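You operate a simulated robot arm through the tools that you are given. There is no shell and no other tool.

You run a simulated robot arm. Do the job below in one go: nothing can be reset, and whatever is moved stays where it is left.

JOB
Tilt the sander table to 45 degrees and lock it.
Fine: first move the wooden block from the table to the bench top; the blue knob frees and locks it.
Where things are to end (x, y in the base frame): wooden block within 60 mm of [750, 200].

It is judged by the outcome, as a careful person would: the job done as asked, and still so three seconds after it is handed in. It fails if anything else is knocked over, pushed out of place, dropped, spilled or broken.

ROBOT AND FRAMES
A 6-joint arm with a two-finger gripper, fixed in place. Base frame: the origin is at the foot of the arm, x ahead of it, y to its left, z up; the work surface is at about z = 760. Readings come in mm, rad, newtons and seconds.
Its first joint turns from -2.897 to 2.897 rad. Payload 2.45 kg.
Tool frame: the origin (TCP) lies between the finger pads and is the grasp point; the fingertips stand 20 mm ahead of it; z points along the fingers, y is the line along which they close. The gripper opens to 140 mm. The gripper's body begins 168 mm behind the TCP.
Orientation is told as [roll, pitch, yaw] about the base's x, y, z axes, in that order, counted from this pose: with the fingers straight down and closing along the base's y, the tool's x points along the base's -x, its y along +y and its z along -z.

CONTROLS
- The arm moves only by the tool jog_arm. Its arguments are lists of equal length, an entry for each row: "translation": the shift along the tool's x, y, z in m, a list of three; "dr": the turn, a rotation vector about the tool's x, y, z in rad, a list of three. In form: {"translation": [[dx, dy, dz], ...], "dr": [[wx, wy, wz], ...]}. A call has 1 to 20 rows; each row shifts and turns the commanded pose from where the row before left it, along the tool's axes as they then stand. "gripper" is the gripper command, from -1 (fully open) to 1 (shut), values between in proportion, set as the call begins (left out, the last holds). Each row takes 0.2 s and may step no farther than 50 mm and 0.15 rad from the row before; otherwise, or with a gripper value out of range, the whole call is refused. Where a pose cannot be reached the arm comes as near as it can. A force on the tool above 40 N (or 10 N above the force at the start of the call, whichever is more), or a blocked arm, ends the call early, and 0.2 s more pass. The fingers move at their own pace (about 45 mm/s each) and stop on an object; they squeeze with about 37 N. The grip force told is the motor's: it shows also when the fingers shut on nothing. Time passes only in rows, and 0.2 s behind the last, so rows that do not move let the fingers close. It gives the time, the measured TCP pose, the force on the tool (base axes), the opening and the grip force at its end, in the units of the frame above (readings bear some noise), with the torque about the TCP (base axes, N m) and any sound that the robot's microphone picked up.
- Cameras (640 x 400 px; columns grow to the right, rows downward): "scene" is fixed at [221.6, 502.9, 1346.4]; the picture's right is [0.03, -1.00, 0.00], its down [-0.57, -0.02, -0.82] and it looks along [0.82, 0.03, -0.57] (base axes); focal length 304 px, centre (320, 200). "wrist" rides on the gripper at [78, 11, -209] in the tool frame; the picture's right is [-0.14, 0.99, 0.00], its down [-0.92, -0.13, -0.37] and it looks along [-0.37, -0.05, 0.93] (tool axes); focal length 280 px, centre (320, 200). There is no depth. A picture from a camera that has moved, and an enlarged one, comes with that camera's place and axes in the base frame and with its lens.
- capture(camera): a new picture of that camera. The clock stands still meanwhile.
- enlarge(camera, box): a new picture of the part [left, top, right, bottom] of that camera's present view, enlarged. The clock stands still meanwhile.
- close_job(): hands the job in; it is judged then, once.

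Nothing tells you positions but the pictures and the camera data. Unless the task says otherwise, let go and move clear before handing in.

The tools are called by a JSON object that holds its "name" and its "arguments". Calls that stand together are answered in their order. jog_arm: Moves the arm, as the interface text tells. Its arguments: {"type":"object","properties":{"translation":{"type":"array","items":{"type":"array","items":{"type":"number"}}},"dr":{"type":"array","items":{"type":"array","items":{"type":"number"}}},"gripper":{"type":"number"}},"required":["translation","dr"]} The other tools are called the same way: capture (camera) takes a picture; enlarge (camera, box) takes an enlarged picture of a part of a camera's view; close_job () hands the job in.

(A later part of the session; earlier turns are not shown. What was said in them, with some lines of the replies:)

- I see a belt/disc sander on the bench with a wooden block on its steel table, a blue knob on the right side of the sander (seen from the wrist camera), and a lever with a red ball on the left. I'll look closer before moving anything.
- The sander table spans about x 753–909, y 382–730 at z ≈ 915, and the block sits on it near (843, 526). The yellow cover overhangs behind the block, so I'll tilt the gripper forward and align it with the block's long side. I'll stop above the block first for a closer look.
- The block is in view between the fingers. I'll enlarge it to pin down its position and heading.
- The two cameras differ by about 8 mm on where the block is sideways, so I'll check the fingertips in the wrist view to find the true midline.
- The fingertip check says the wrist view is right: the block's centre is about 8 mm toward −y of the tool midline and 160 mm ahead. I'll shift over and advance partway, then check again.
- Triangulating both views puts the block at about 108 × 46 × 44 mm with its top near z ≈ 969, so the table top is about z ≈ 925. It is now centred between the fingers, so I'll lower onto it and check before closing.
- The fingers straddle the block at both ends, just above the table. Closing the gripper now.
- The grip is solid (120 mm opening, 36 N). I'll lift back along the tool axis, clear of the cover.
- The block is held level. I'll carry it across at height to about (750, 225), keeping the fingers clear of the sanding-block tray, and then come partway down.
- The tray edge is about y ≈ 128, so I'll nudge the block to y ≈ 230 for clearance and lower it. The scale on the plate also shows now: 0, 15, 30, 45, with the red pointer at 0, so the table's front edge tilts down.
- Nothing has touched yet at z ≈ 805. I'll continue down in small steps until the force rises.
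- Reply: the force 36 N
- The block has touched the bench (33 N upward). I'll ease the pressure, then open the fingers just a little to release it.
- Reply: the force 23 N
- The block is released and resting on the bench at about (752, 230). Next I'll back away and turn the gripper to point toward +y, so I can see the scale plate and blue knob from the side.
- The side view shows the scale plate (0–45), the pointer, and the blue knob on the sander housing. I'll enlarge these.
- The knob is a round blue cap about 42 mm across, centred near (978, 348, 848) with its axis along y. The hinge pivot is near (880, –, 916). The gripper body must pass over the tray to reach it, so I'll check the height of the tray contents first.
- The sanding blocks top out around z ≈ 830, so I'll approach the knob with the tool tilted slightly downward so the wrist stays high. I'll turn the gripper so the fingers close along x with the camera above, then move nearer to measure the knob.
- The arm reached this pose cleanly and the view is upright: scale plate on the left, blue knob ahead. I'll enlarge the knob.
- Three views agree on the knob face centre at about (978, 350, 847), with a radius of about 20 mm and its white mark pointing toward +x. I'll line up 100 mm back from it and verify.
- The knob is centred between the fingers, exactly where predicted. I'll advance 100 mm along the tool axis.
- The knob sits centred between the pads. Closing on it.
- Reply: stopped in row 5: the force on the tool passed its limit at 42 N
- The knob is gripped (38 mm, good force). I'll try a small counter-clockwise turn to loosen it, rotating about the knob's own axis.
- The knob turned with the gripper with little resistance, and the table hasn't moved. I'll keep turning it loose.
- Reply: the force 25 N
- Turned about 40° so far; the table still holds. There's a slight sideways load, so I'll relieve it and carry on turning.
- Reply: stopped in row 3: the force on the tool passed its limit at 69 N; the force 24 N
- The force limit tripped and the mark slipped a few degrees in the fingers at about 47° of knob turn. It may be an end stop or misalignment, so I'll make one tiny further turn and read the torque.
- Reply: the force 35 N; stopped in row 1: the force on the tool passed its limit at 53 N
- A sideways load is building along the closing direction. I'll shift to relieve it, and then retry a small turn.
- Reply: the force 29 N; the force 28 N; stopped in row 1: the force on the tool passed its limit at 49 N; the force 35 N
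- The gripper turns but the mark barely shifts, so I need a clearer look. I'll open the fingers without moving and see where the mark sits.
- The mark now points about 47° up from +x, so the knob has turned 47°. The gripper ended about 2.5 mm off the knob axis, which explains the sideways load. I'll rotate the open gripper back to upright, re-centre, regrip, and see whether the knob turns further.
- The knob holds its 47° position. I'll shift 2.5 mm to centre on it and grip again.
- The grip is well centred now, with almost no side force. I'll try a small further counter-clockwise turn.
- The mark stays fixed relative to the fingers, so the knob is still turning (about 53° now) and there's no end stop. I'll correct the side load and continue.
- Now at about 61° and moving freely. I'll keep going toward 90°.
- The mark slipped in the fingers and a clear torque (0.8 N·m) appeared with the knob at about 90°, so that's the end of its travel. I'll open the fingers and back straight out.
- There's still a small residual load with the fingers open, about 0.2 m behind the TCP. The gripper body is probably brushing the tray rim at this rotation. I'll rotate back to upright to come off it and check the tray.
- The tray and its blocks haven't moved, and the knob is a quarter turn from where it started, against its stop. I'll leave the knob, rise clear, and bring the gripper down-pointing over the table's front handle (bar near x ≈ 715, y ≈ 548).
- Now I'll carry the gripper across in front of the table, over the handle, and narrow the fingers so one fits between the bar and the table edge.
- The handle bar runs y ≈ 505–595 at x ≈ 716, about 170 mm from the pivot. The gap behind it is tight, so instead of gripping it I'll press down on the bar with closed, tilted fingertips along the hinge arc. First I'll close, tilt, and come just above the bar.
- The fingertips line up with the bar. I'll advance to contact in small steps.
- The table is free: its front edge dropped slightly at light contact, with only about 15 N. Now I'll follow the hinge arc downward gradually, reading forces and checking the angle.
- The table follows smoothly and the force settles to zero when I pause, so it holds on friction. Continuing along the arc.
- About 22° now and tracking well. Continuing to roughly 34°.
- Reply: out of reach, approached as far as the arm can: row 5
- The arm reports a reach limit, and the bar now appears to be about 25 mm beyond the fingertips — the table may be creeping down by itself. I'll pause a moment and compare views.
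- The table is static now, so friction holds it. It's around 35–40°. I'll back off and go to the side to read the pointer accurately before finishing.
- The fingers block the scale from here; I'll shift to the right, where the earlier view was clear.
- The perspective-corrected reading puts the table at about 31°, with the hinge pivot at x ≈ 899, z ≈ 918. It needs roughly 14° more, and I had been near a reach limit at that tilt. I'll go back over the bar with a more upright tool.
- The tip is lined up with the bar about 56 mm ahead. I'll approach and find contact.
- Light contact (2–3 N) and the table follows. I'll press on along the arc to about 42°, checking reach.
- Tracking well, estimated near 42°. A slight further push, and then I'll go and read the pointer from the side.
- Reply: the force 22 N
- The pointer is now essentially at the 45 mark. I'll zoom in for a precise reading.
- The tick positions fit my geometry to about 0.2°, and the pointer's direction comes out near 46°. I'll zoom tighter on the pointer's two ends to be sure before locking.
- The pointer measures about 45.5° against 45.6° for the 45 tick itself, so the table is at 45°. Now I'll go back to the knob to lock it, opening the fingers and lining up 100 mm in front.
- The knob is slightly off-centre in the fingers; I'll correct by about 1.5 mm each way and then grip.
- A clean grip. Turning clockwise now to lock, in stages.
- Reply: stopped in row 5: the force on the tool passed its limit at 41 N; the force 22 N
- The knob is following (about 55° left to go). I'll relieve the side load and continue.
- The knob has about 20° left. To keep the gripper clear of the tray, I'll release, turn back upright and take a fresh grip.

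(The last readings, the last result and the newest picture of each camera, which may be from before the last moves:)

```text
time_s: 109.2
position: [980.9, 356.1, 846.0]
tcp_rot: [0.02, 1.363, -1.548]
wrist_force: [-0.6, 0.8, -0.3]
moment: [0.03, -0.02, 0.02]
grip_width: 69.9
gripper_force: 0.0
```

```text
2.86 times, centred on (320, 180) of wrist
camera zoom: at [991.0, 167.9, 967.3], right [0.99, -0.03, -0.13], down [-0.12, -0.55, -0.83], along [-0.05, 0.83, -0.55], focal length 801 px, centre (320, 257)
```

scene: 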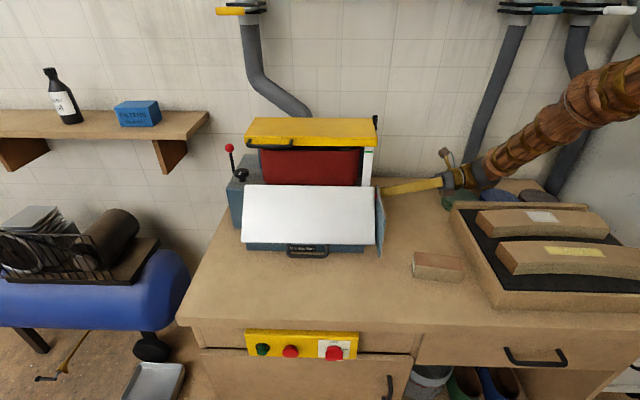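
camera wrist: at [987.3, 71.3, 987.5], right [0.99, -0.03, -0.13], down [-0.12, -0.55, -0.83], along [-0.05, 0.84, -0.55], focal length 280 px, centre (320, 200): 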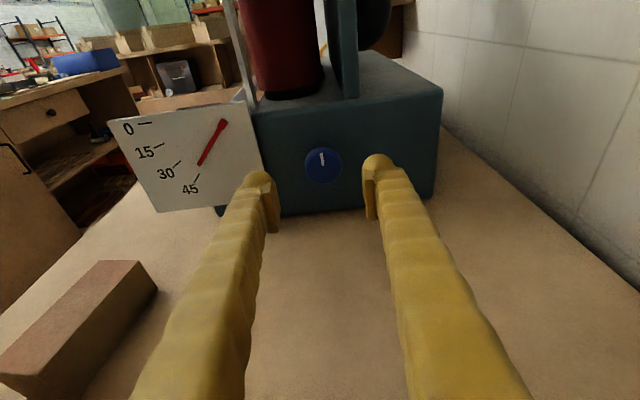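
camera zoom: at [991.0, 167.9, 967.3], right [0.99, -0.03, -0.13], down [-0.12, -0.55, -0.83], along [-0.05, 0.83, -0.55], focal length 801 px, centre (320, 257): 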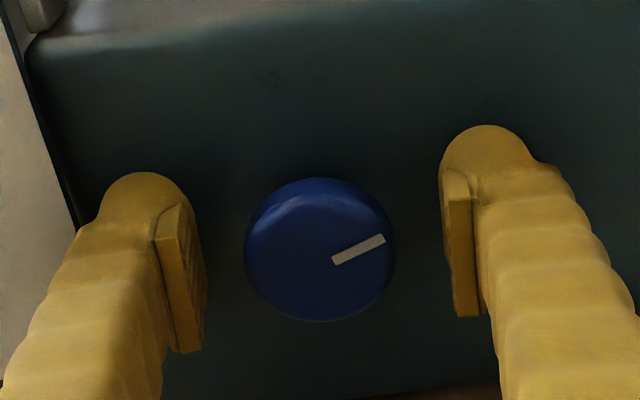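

Well centred, with the mark about 20° short of its original position. Gripping and turning the rest of the way to the stop.

{"name": "jog_arm", "arguments": {"translation": [[0, 0, 0], [0, 0, 0], [0, 0, 0], [0, 0, 0]], "dr": [[0, 0, 0], [0, 0, 0], [0, 0, 0], [0, 0, 0]], "gripper": 1}}

{"name": "jog_arm", "arguments": {"translation": [[0, 0, 0], [0, 0, 0], [0, 0, 0], [0, 0, 0]], "dr": [[0.0153, 0, 0.0734], [0.0153, 0, 0.0734], [0.0153, 0, 0.0734], [0, 0, 0]]}}

{"name": "jog_arm", "arguments": {"translation": [[0, 0, 0], [0, 0, 0], [0, 0, 0]], "dr": [[0.0102, 0, 0.0489], [0.0102, 0, 0.0489], [0, 0, 0]]}}

{"name": "enlarge", "arguments": {"camera": "wrist", "box": [220, 110, 420, 250]}}

```text
time_s: 110.2
position: [981.5, 356.9, 846.1]
tcp_rot: [0.013, 1.365, -1.555]
wrist_force: [-8.1, -1.8, 1.3]
moment: [0.0, 0.0, 0.03]
grip_width: 38.2
gripper_force: 43.7
```

```text
time_s: 111.2
position: [979.9, 357.1, 847.3]
tcp_rot: [-0.839, 1.268, -2.383]
wrist_force: [-6.3, 13.9, 4.3]
moment: [0.08, -0.02, -0.01]
grip_width: 38.0
gripper_force: 45.0
```

```text
time_s: 112.0
position: [979.6, 356.9, 845.6]
tcp_rot: [-1.022, 1.19, -2.555]
wrist_force: [-10.7, 16.5, -2.3]
moment: [-0.05, 0.02, -0.07]
grip_width: 38.0
gripper_force: 44.4
```

```text
2.86 times, centred on (320, 180) of wrist
camera zoom: at [1028.9, 167.9, 957.6], right [0.9, -0.03, -0.44], down [-0.38, -0.55, -0.74], along [-0.22, 0.83, -0.5], focal length 801 px, centre (320, 257)
```

zoom: 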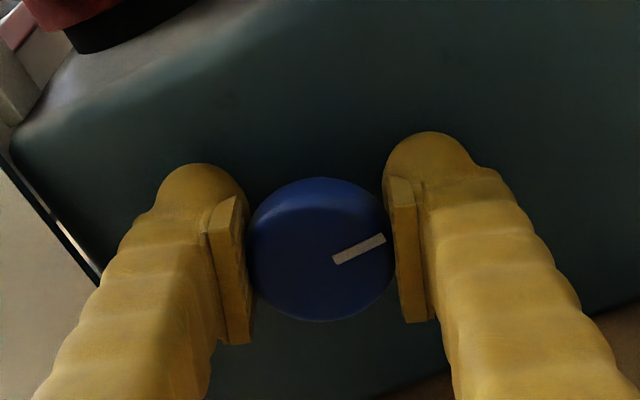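

The mark is back near its original direction. I'll press a little further to feel for the locking stop.

{"name": "jog_arm", "arguments": {"translation": [[0, 0, 0.0005], [0, 0, 0], [0, 0, 0]], "dr": [[0, 0, 0], [0.0102, 0, 0.0489], [0, 0, 0]]}}

{"name": "jog_arm", "arguments": {"translation": [[0, 0, 0], [0, 0, 0]], "dr": [[0.0102, 0, 0.0489], [0, 0, 0]]}}

{"name": "enlarge", "arguments": {"camera": "wrist", "box": [220, 110, 420, 250]}}

```text
time_s: 112.8
position: [980.3, 356.3, 846.2]
tcp_rot: [-1.087, 1.147, -2.619]
wrist_force: [-1.5, -4.2, -0.3]
moment: [-0.11, 0.01, -0.06]
grip_width: 38.3
gripper_force: 45.5
```

```text
time_s: 113.4
position: [980.5, 356.7, 846.4]
tcp_rot: [-1.143, 1.103, -2.669]
wrist_force: [6.3, -9.2, 4.2]
moment: [-0.08, -0.64, 0.16]
grip_width: 38.0
gripper_force: 44.6
```

```text
2.86 times, centred on (320, 180) of wrist
camera zoom: at [1039.5, 167.8, 952.3], right [0.85, -0.03, -0.53], down [-0.45, -0.55, -0.7], along [-0.27, 0.83, -0.48], focal length 801 px, centre (320, 257)
```

zoom: 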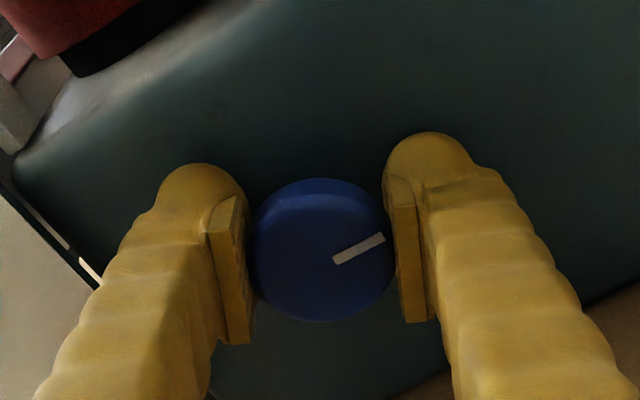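

A torque of −0.64 N·m has appeared, so the knob is at its lock stop. One more gentle nudge will seat it.

{"name": "jog_arm", "arguments": {"translation": [[0, 0, 0], [0, 0, 0]], "dr": [[0.0082, 0, 0.0391], [0, 0, 0]]}}

{"name": "jog_arm", "arguments": {"translation": [[0, 0, 0], [0, 0, 0], [0, 0, 0]], "dr": [[0, 0, 0], [0, 0, 0], [0, 0, 0]], "gripper": 0}}

{"name": "jog_arm", "arguments": {"translation": [[0, 0, 0], [0, 0, 0], [0, 0, 0], [0, 0, 0]], "dr": [[-0.0306, 0, -0.1469], [-0.0306, 0, -0.1469], [-0.0327, 0, -0.1566], [0, 0, 0]]}}

{"name": "enlarge", "arguments": {"camera": "wrist", "box": [220, 110, 420, 250]}}

```text
time_s: 114.0
position: [980.3, 356.3, 845.6]
tcp_rot: [-1.182, 1.069, -2.703]
wrist_force: [4.0, -10.1, -0.2]
moment: [-0.09, -0.7, 0.07]
grip_width: 38.0
gripper_force: 45.5
```

```text
time_s: 114.8
position: [980.5, 356.8, 845.4]
tcp_rot: [-1.181, 1.069, -2.7]
wrist_force: [-0.3, -0.3, 1.0]
moment: [-0.03, -0.01, 0.01]
grip_width: 70.0
gripper_force: 0.0
```

```text
refused: row 3 steps farther than a row can; nothing moved
```

```text
2.86 times, centred on (320, 180) of wrist
camera zoom: at [1043.5, 168.1, 949.5], right [0.83, -0.03, -0.56], down [-0.48, -0.55, -0.68], along [-0.29, 0.83, -0.47], focal length 801 px, centre (320, 257)
```

zoom: 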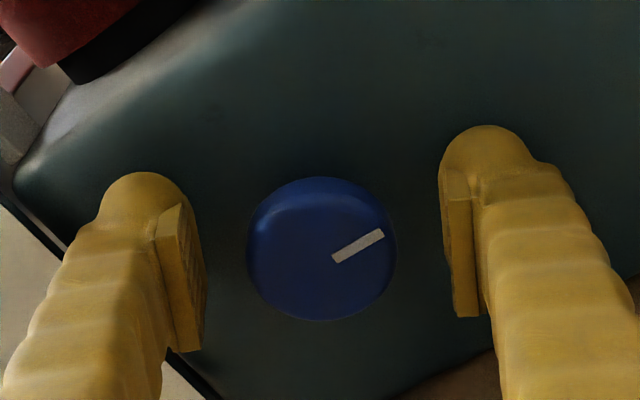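

The knob is released at its locked position. I'll rotate the open gripper upright and back straight out, then check everything.

{"name": "jog_arm", "arguments": {"translation": [[0, 0, 0], [0, 0, 0], [0, 0, 0], [0, 0, 0]], "dr": [[-0.03, 0, -0.145], [-0.03, 0, -0.145], [-0.03, 0, -0.145], [0, 0, 0]]}}

{"name": "enlarge", "arguments": {"camera": "wrist", "box": [220, 110, 420, 250]}}

{"name": "jog_arm", "arguments": {"translation": [[0, 0, -0.03], [0, 0, -0.045], [0, 0, -0.045], [0.0196, -0.016, -0.03], [0.0196, -0.016, -0.03], [0, 0, 0]], "dr": [[0, 0, 0], [0, 0, 0], [0, 0, 0], [0, 0, 0], [0, 0, 0], [0, 0, 0]]}}

{"name": "capture", "arguments": {"camera": "wrist"}}

{"name": "capture", "arguments": {"camera": "scene"}}

```text
time_s: 115.8
position: [979.4, 356.7, 844.9]
tcp_rot: [-0.078, 1.365, -1.644]
wrist_force: [-1.3, 0.6, 1.5]
moment: [-0.01, 0.01, 0.02]
grip_width: 70.0
gripper_force: 0.0
```

```text
2.86 times, centred on (320, 180) of wrist
camera zoom: at [993.1, 167.6, 966.6], right [0.99, -0.03, -0.15], down [-0.14, -0.55, -0.82], along [-0.06, 0.83, -0.55], focal length 801 px, centre (320, 257)
```

zoom: 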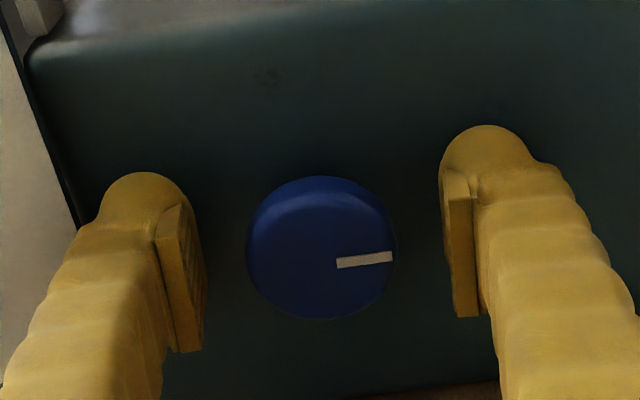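

```text
time_s: 117.2
position: [949.2, 189.2, 923.9]
tcp_rot: [-0.087, 1.365, -1.653]
wrist_force: [0.1, -0.1, -1.1]
moment: [-0.02, -0.01, 0.03]
grip_width: 70.0
gripper_force: 0.1
```

```text
taken
camera wrist: at [962.8, 0.1, 1044.3], right [0.99, -0.03, -0.15], down [-0.14, -0.55, -0.82], along [-0.06, 0.84, -0.55], focal length 280 px, centre (320, 200)
```

wrist: 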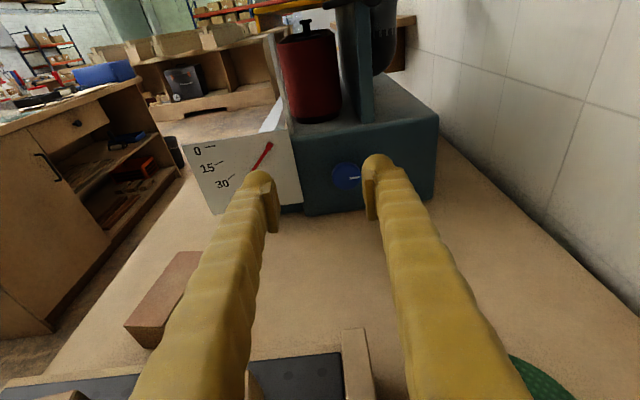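

```text
taken
```

scene: 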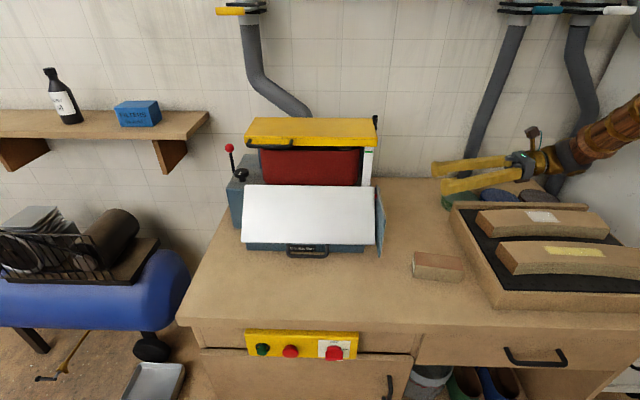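

The knob mark points just as it did originally (locked). I'll verify the pointer still reads 45 and that the bench items are undisturbed.

{"name": "jog_arm", "arguments": {"translation": [[0, 0.02, 0], [0, 0.02, 0], [0, 0, 0]], "dr": [[0, 0, 0], [0, 0, 0], [0, 0, 0]], "gripper": 0.6}}

{"name": "capture", "arguments": {"camera": "wrist"}}

{"name": "enlarge", "arguments": {"camera": "wrist", "box": [160, 125, 270, 210]}}

{"name": "enlarge", "arguments": {"camera": "scene", "box": [220, 110, 400, 260]}}

{"name": "enlarge", "arguments": {"camera": "scene", "box": [400, 170, 640, 310]}}

```text
time_s: 118.0
position: [990.7, 189.6, 922.9]
tcp_rot: [-0.084, 1.366, -1.65]
wrist_force: [0.3, 0.4, -0.4]
moment: [-0.03, 0.02, 0.02]
grip_width: 28.1
gripper_force: 0.1
```

```text
taken
camera wrist: at [1003.5, 0.1, 1043.4], right [0.99, -0.03, -0.15], down [-0.14, -0.55, -0.82], along [-0.06, 0.84, -0.55], focal length 280 px, centre (320, 200)
```

wrist: 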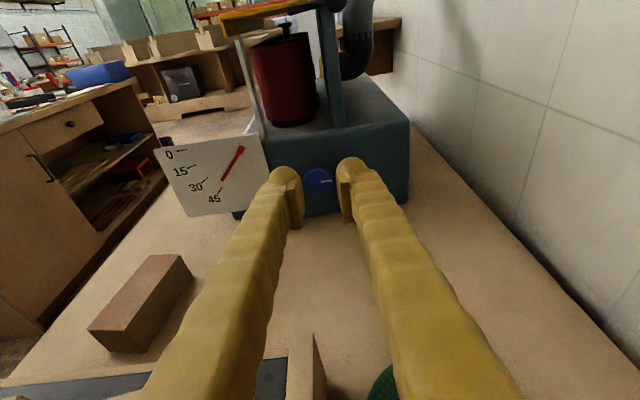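

```text
4.71 times, centred on (215, 168) of wrist
camera zoom: at [1003.5, 0.1, 1043.4], right [0.99, -0.03, -0.15], down [-0.14, -0.55, -0.82], along [-0.06, 0.84, -0.55], focal length 1320 px, centre (814, 353)
```

zoom: 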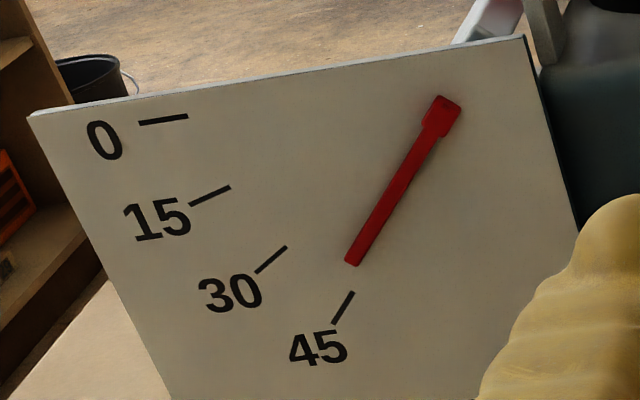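

```text
2.67 times, centred on (310, 185) of scene
camera zoom: at [221.6, 502.9, 1346.4], right [0.03, -1.0, 0.0], down [-0.57, -0.02, -0.82], along [0.82, 0.03, -0.57], focal length 812 px, centre (347, 240)
```

zoom: 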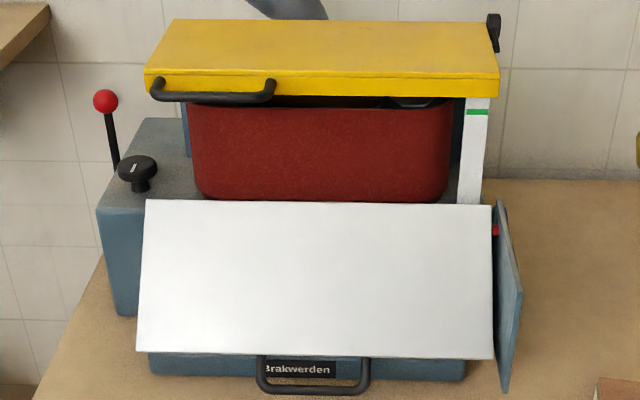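

```text
2.67 times, centred on (520, 240) of scene
camera zoom: at [221.6, 502.9, 1346.4], right [0.03, -1.0, 0.0], down [-0.57, -0.02, -0.82], along [0.82, 0.03, -0.57], focal length 812 px, centre (-213, 93)
```

zoom: 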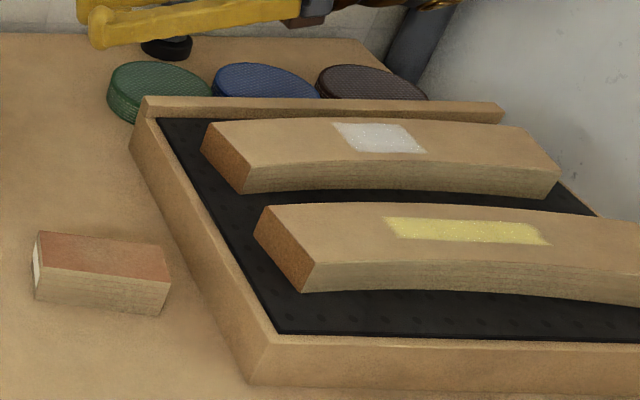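

Everything checks out: the pointer is parallel to the 45 tick, the knob is at its lock stop, and the block is on the bench about 30 mm from the target. The tray is untouched. I'll move the arm well clear and take a last look.

{"name": "jog_arm", "arguments": {"translation": [[0.044, 0, -0.009], [0.044, 0, -0.009], [0.044, 0, -0.009], [0, -0.045, 0], [0, -0.045, 0], [0, -0.045, 0], [0, -0.045, 0], [0, -0.045, 0], [0, 0, 0], [0, 0, 0], [0, 0, 0], [0, 0, 0], [0, 0, 0]], "dr": [[0, 0, 0], [0, 0, 0], [0, 0, 0], [0, 0, 0], [0, 0, 0], [0, 0, 0], [0, 0, 0], [0, 0, 0], [0, 0, 0], [0, 0, 0], [0, 0, 0], [0, 0, 0], [0, 0, 0]]}}

{"name": "capture", "arguments": {"camera": "scene"}}

{"name": "capture", "arguments": {"camera": "wrist"}}

```text
time_s: 120.8
position: [769.1, 188.4, 1058.9]
tcp_rot: [-0.085, 1.363, -1.651]
wrist_force: [-0.4, -0.5, 0.0]
moment: [0.01, 0.03, -0.02]
grip_width: 28.1
gripper_force: 0.1
```

```text
taken
```

scene: 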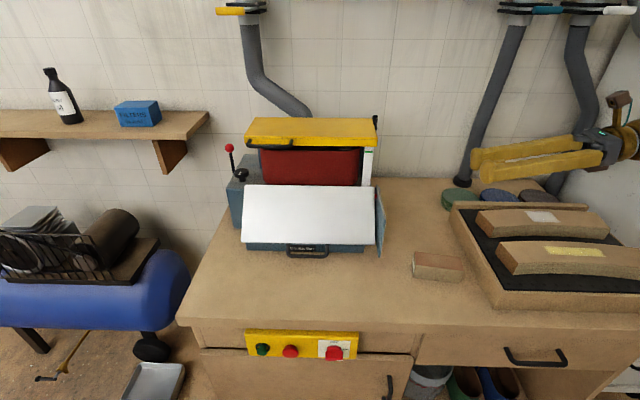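

```text
taken
camera wrist: at [782.1, -1.5, 1179.2], right [0.99, -0.03, -0.15], down [-0.14, -0.55, -0.82], along [-0.06, 0.84, -0.55], focal length 280 px, centre (320, 200)
```

wrist: 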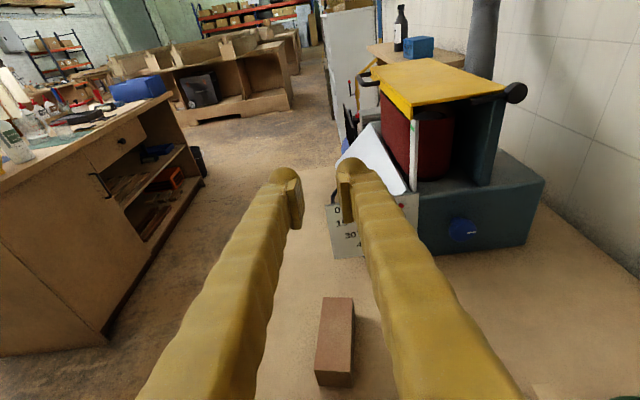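

The table sits still at 45° with the knob locked. The block rests on the bench near (755, 228), nothing else has moved, and the arm is clear. Handing in.

{"name": "close_job", "arguments": {}}

```text
The job is handed in.
```

The sander table is tilted to 45° and locked, and the job has been handed in.

- **Wooden block:** I moved it off the sander table first. It rests flat on the bench at about (755, 228), roughly 30 mm from the target and inside the 60 mm limit.
- **Table angle:** the red pointer is parallel to the 45 mark. I estimate it is within about 1° of 45. I re-read it after locking and it hadn't moved.
- **Lock:** the blue knob is back against its stop with its white mark where it started. I did not push on the table afterwards to test the lock.
- **Surroundings:** while I was loosening the knob, the gripper body pressed lightly on something, most likely the rim of the sanding-block tray. Pictures before and after show the tray and its blocks in the same place, and nothing else was disturbed.

The arm has let go and is clear of everything.
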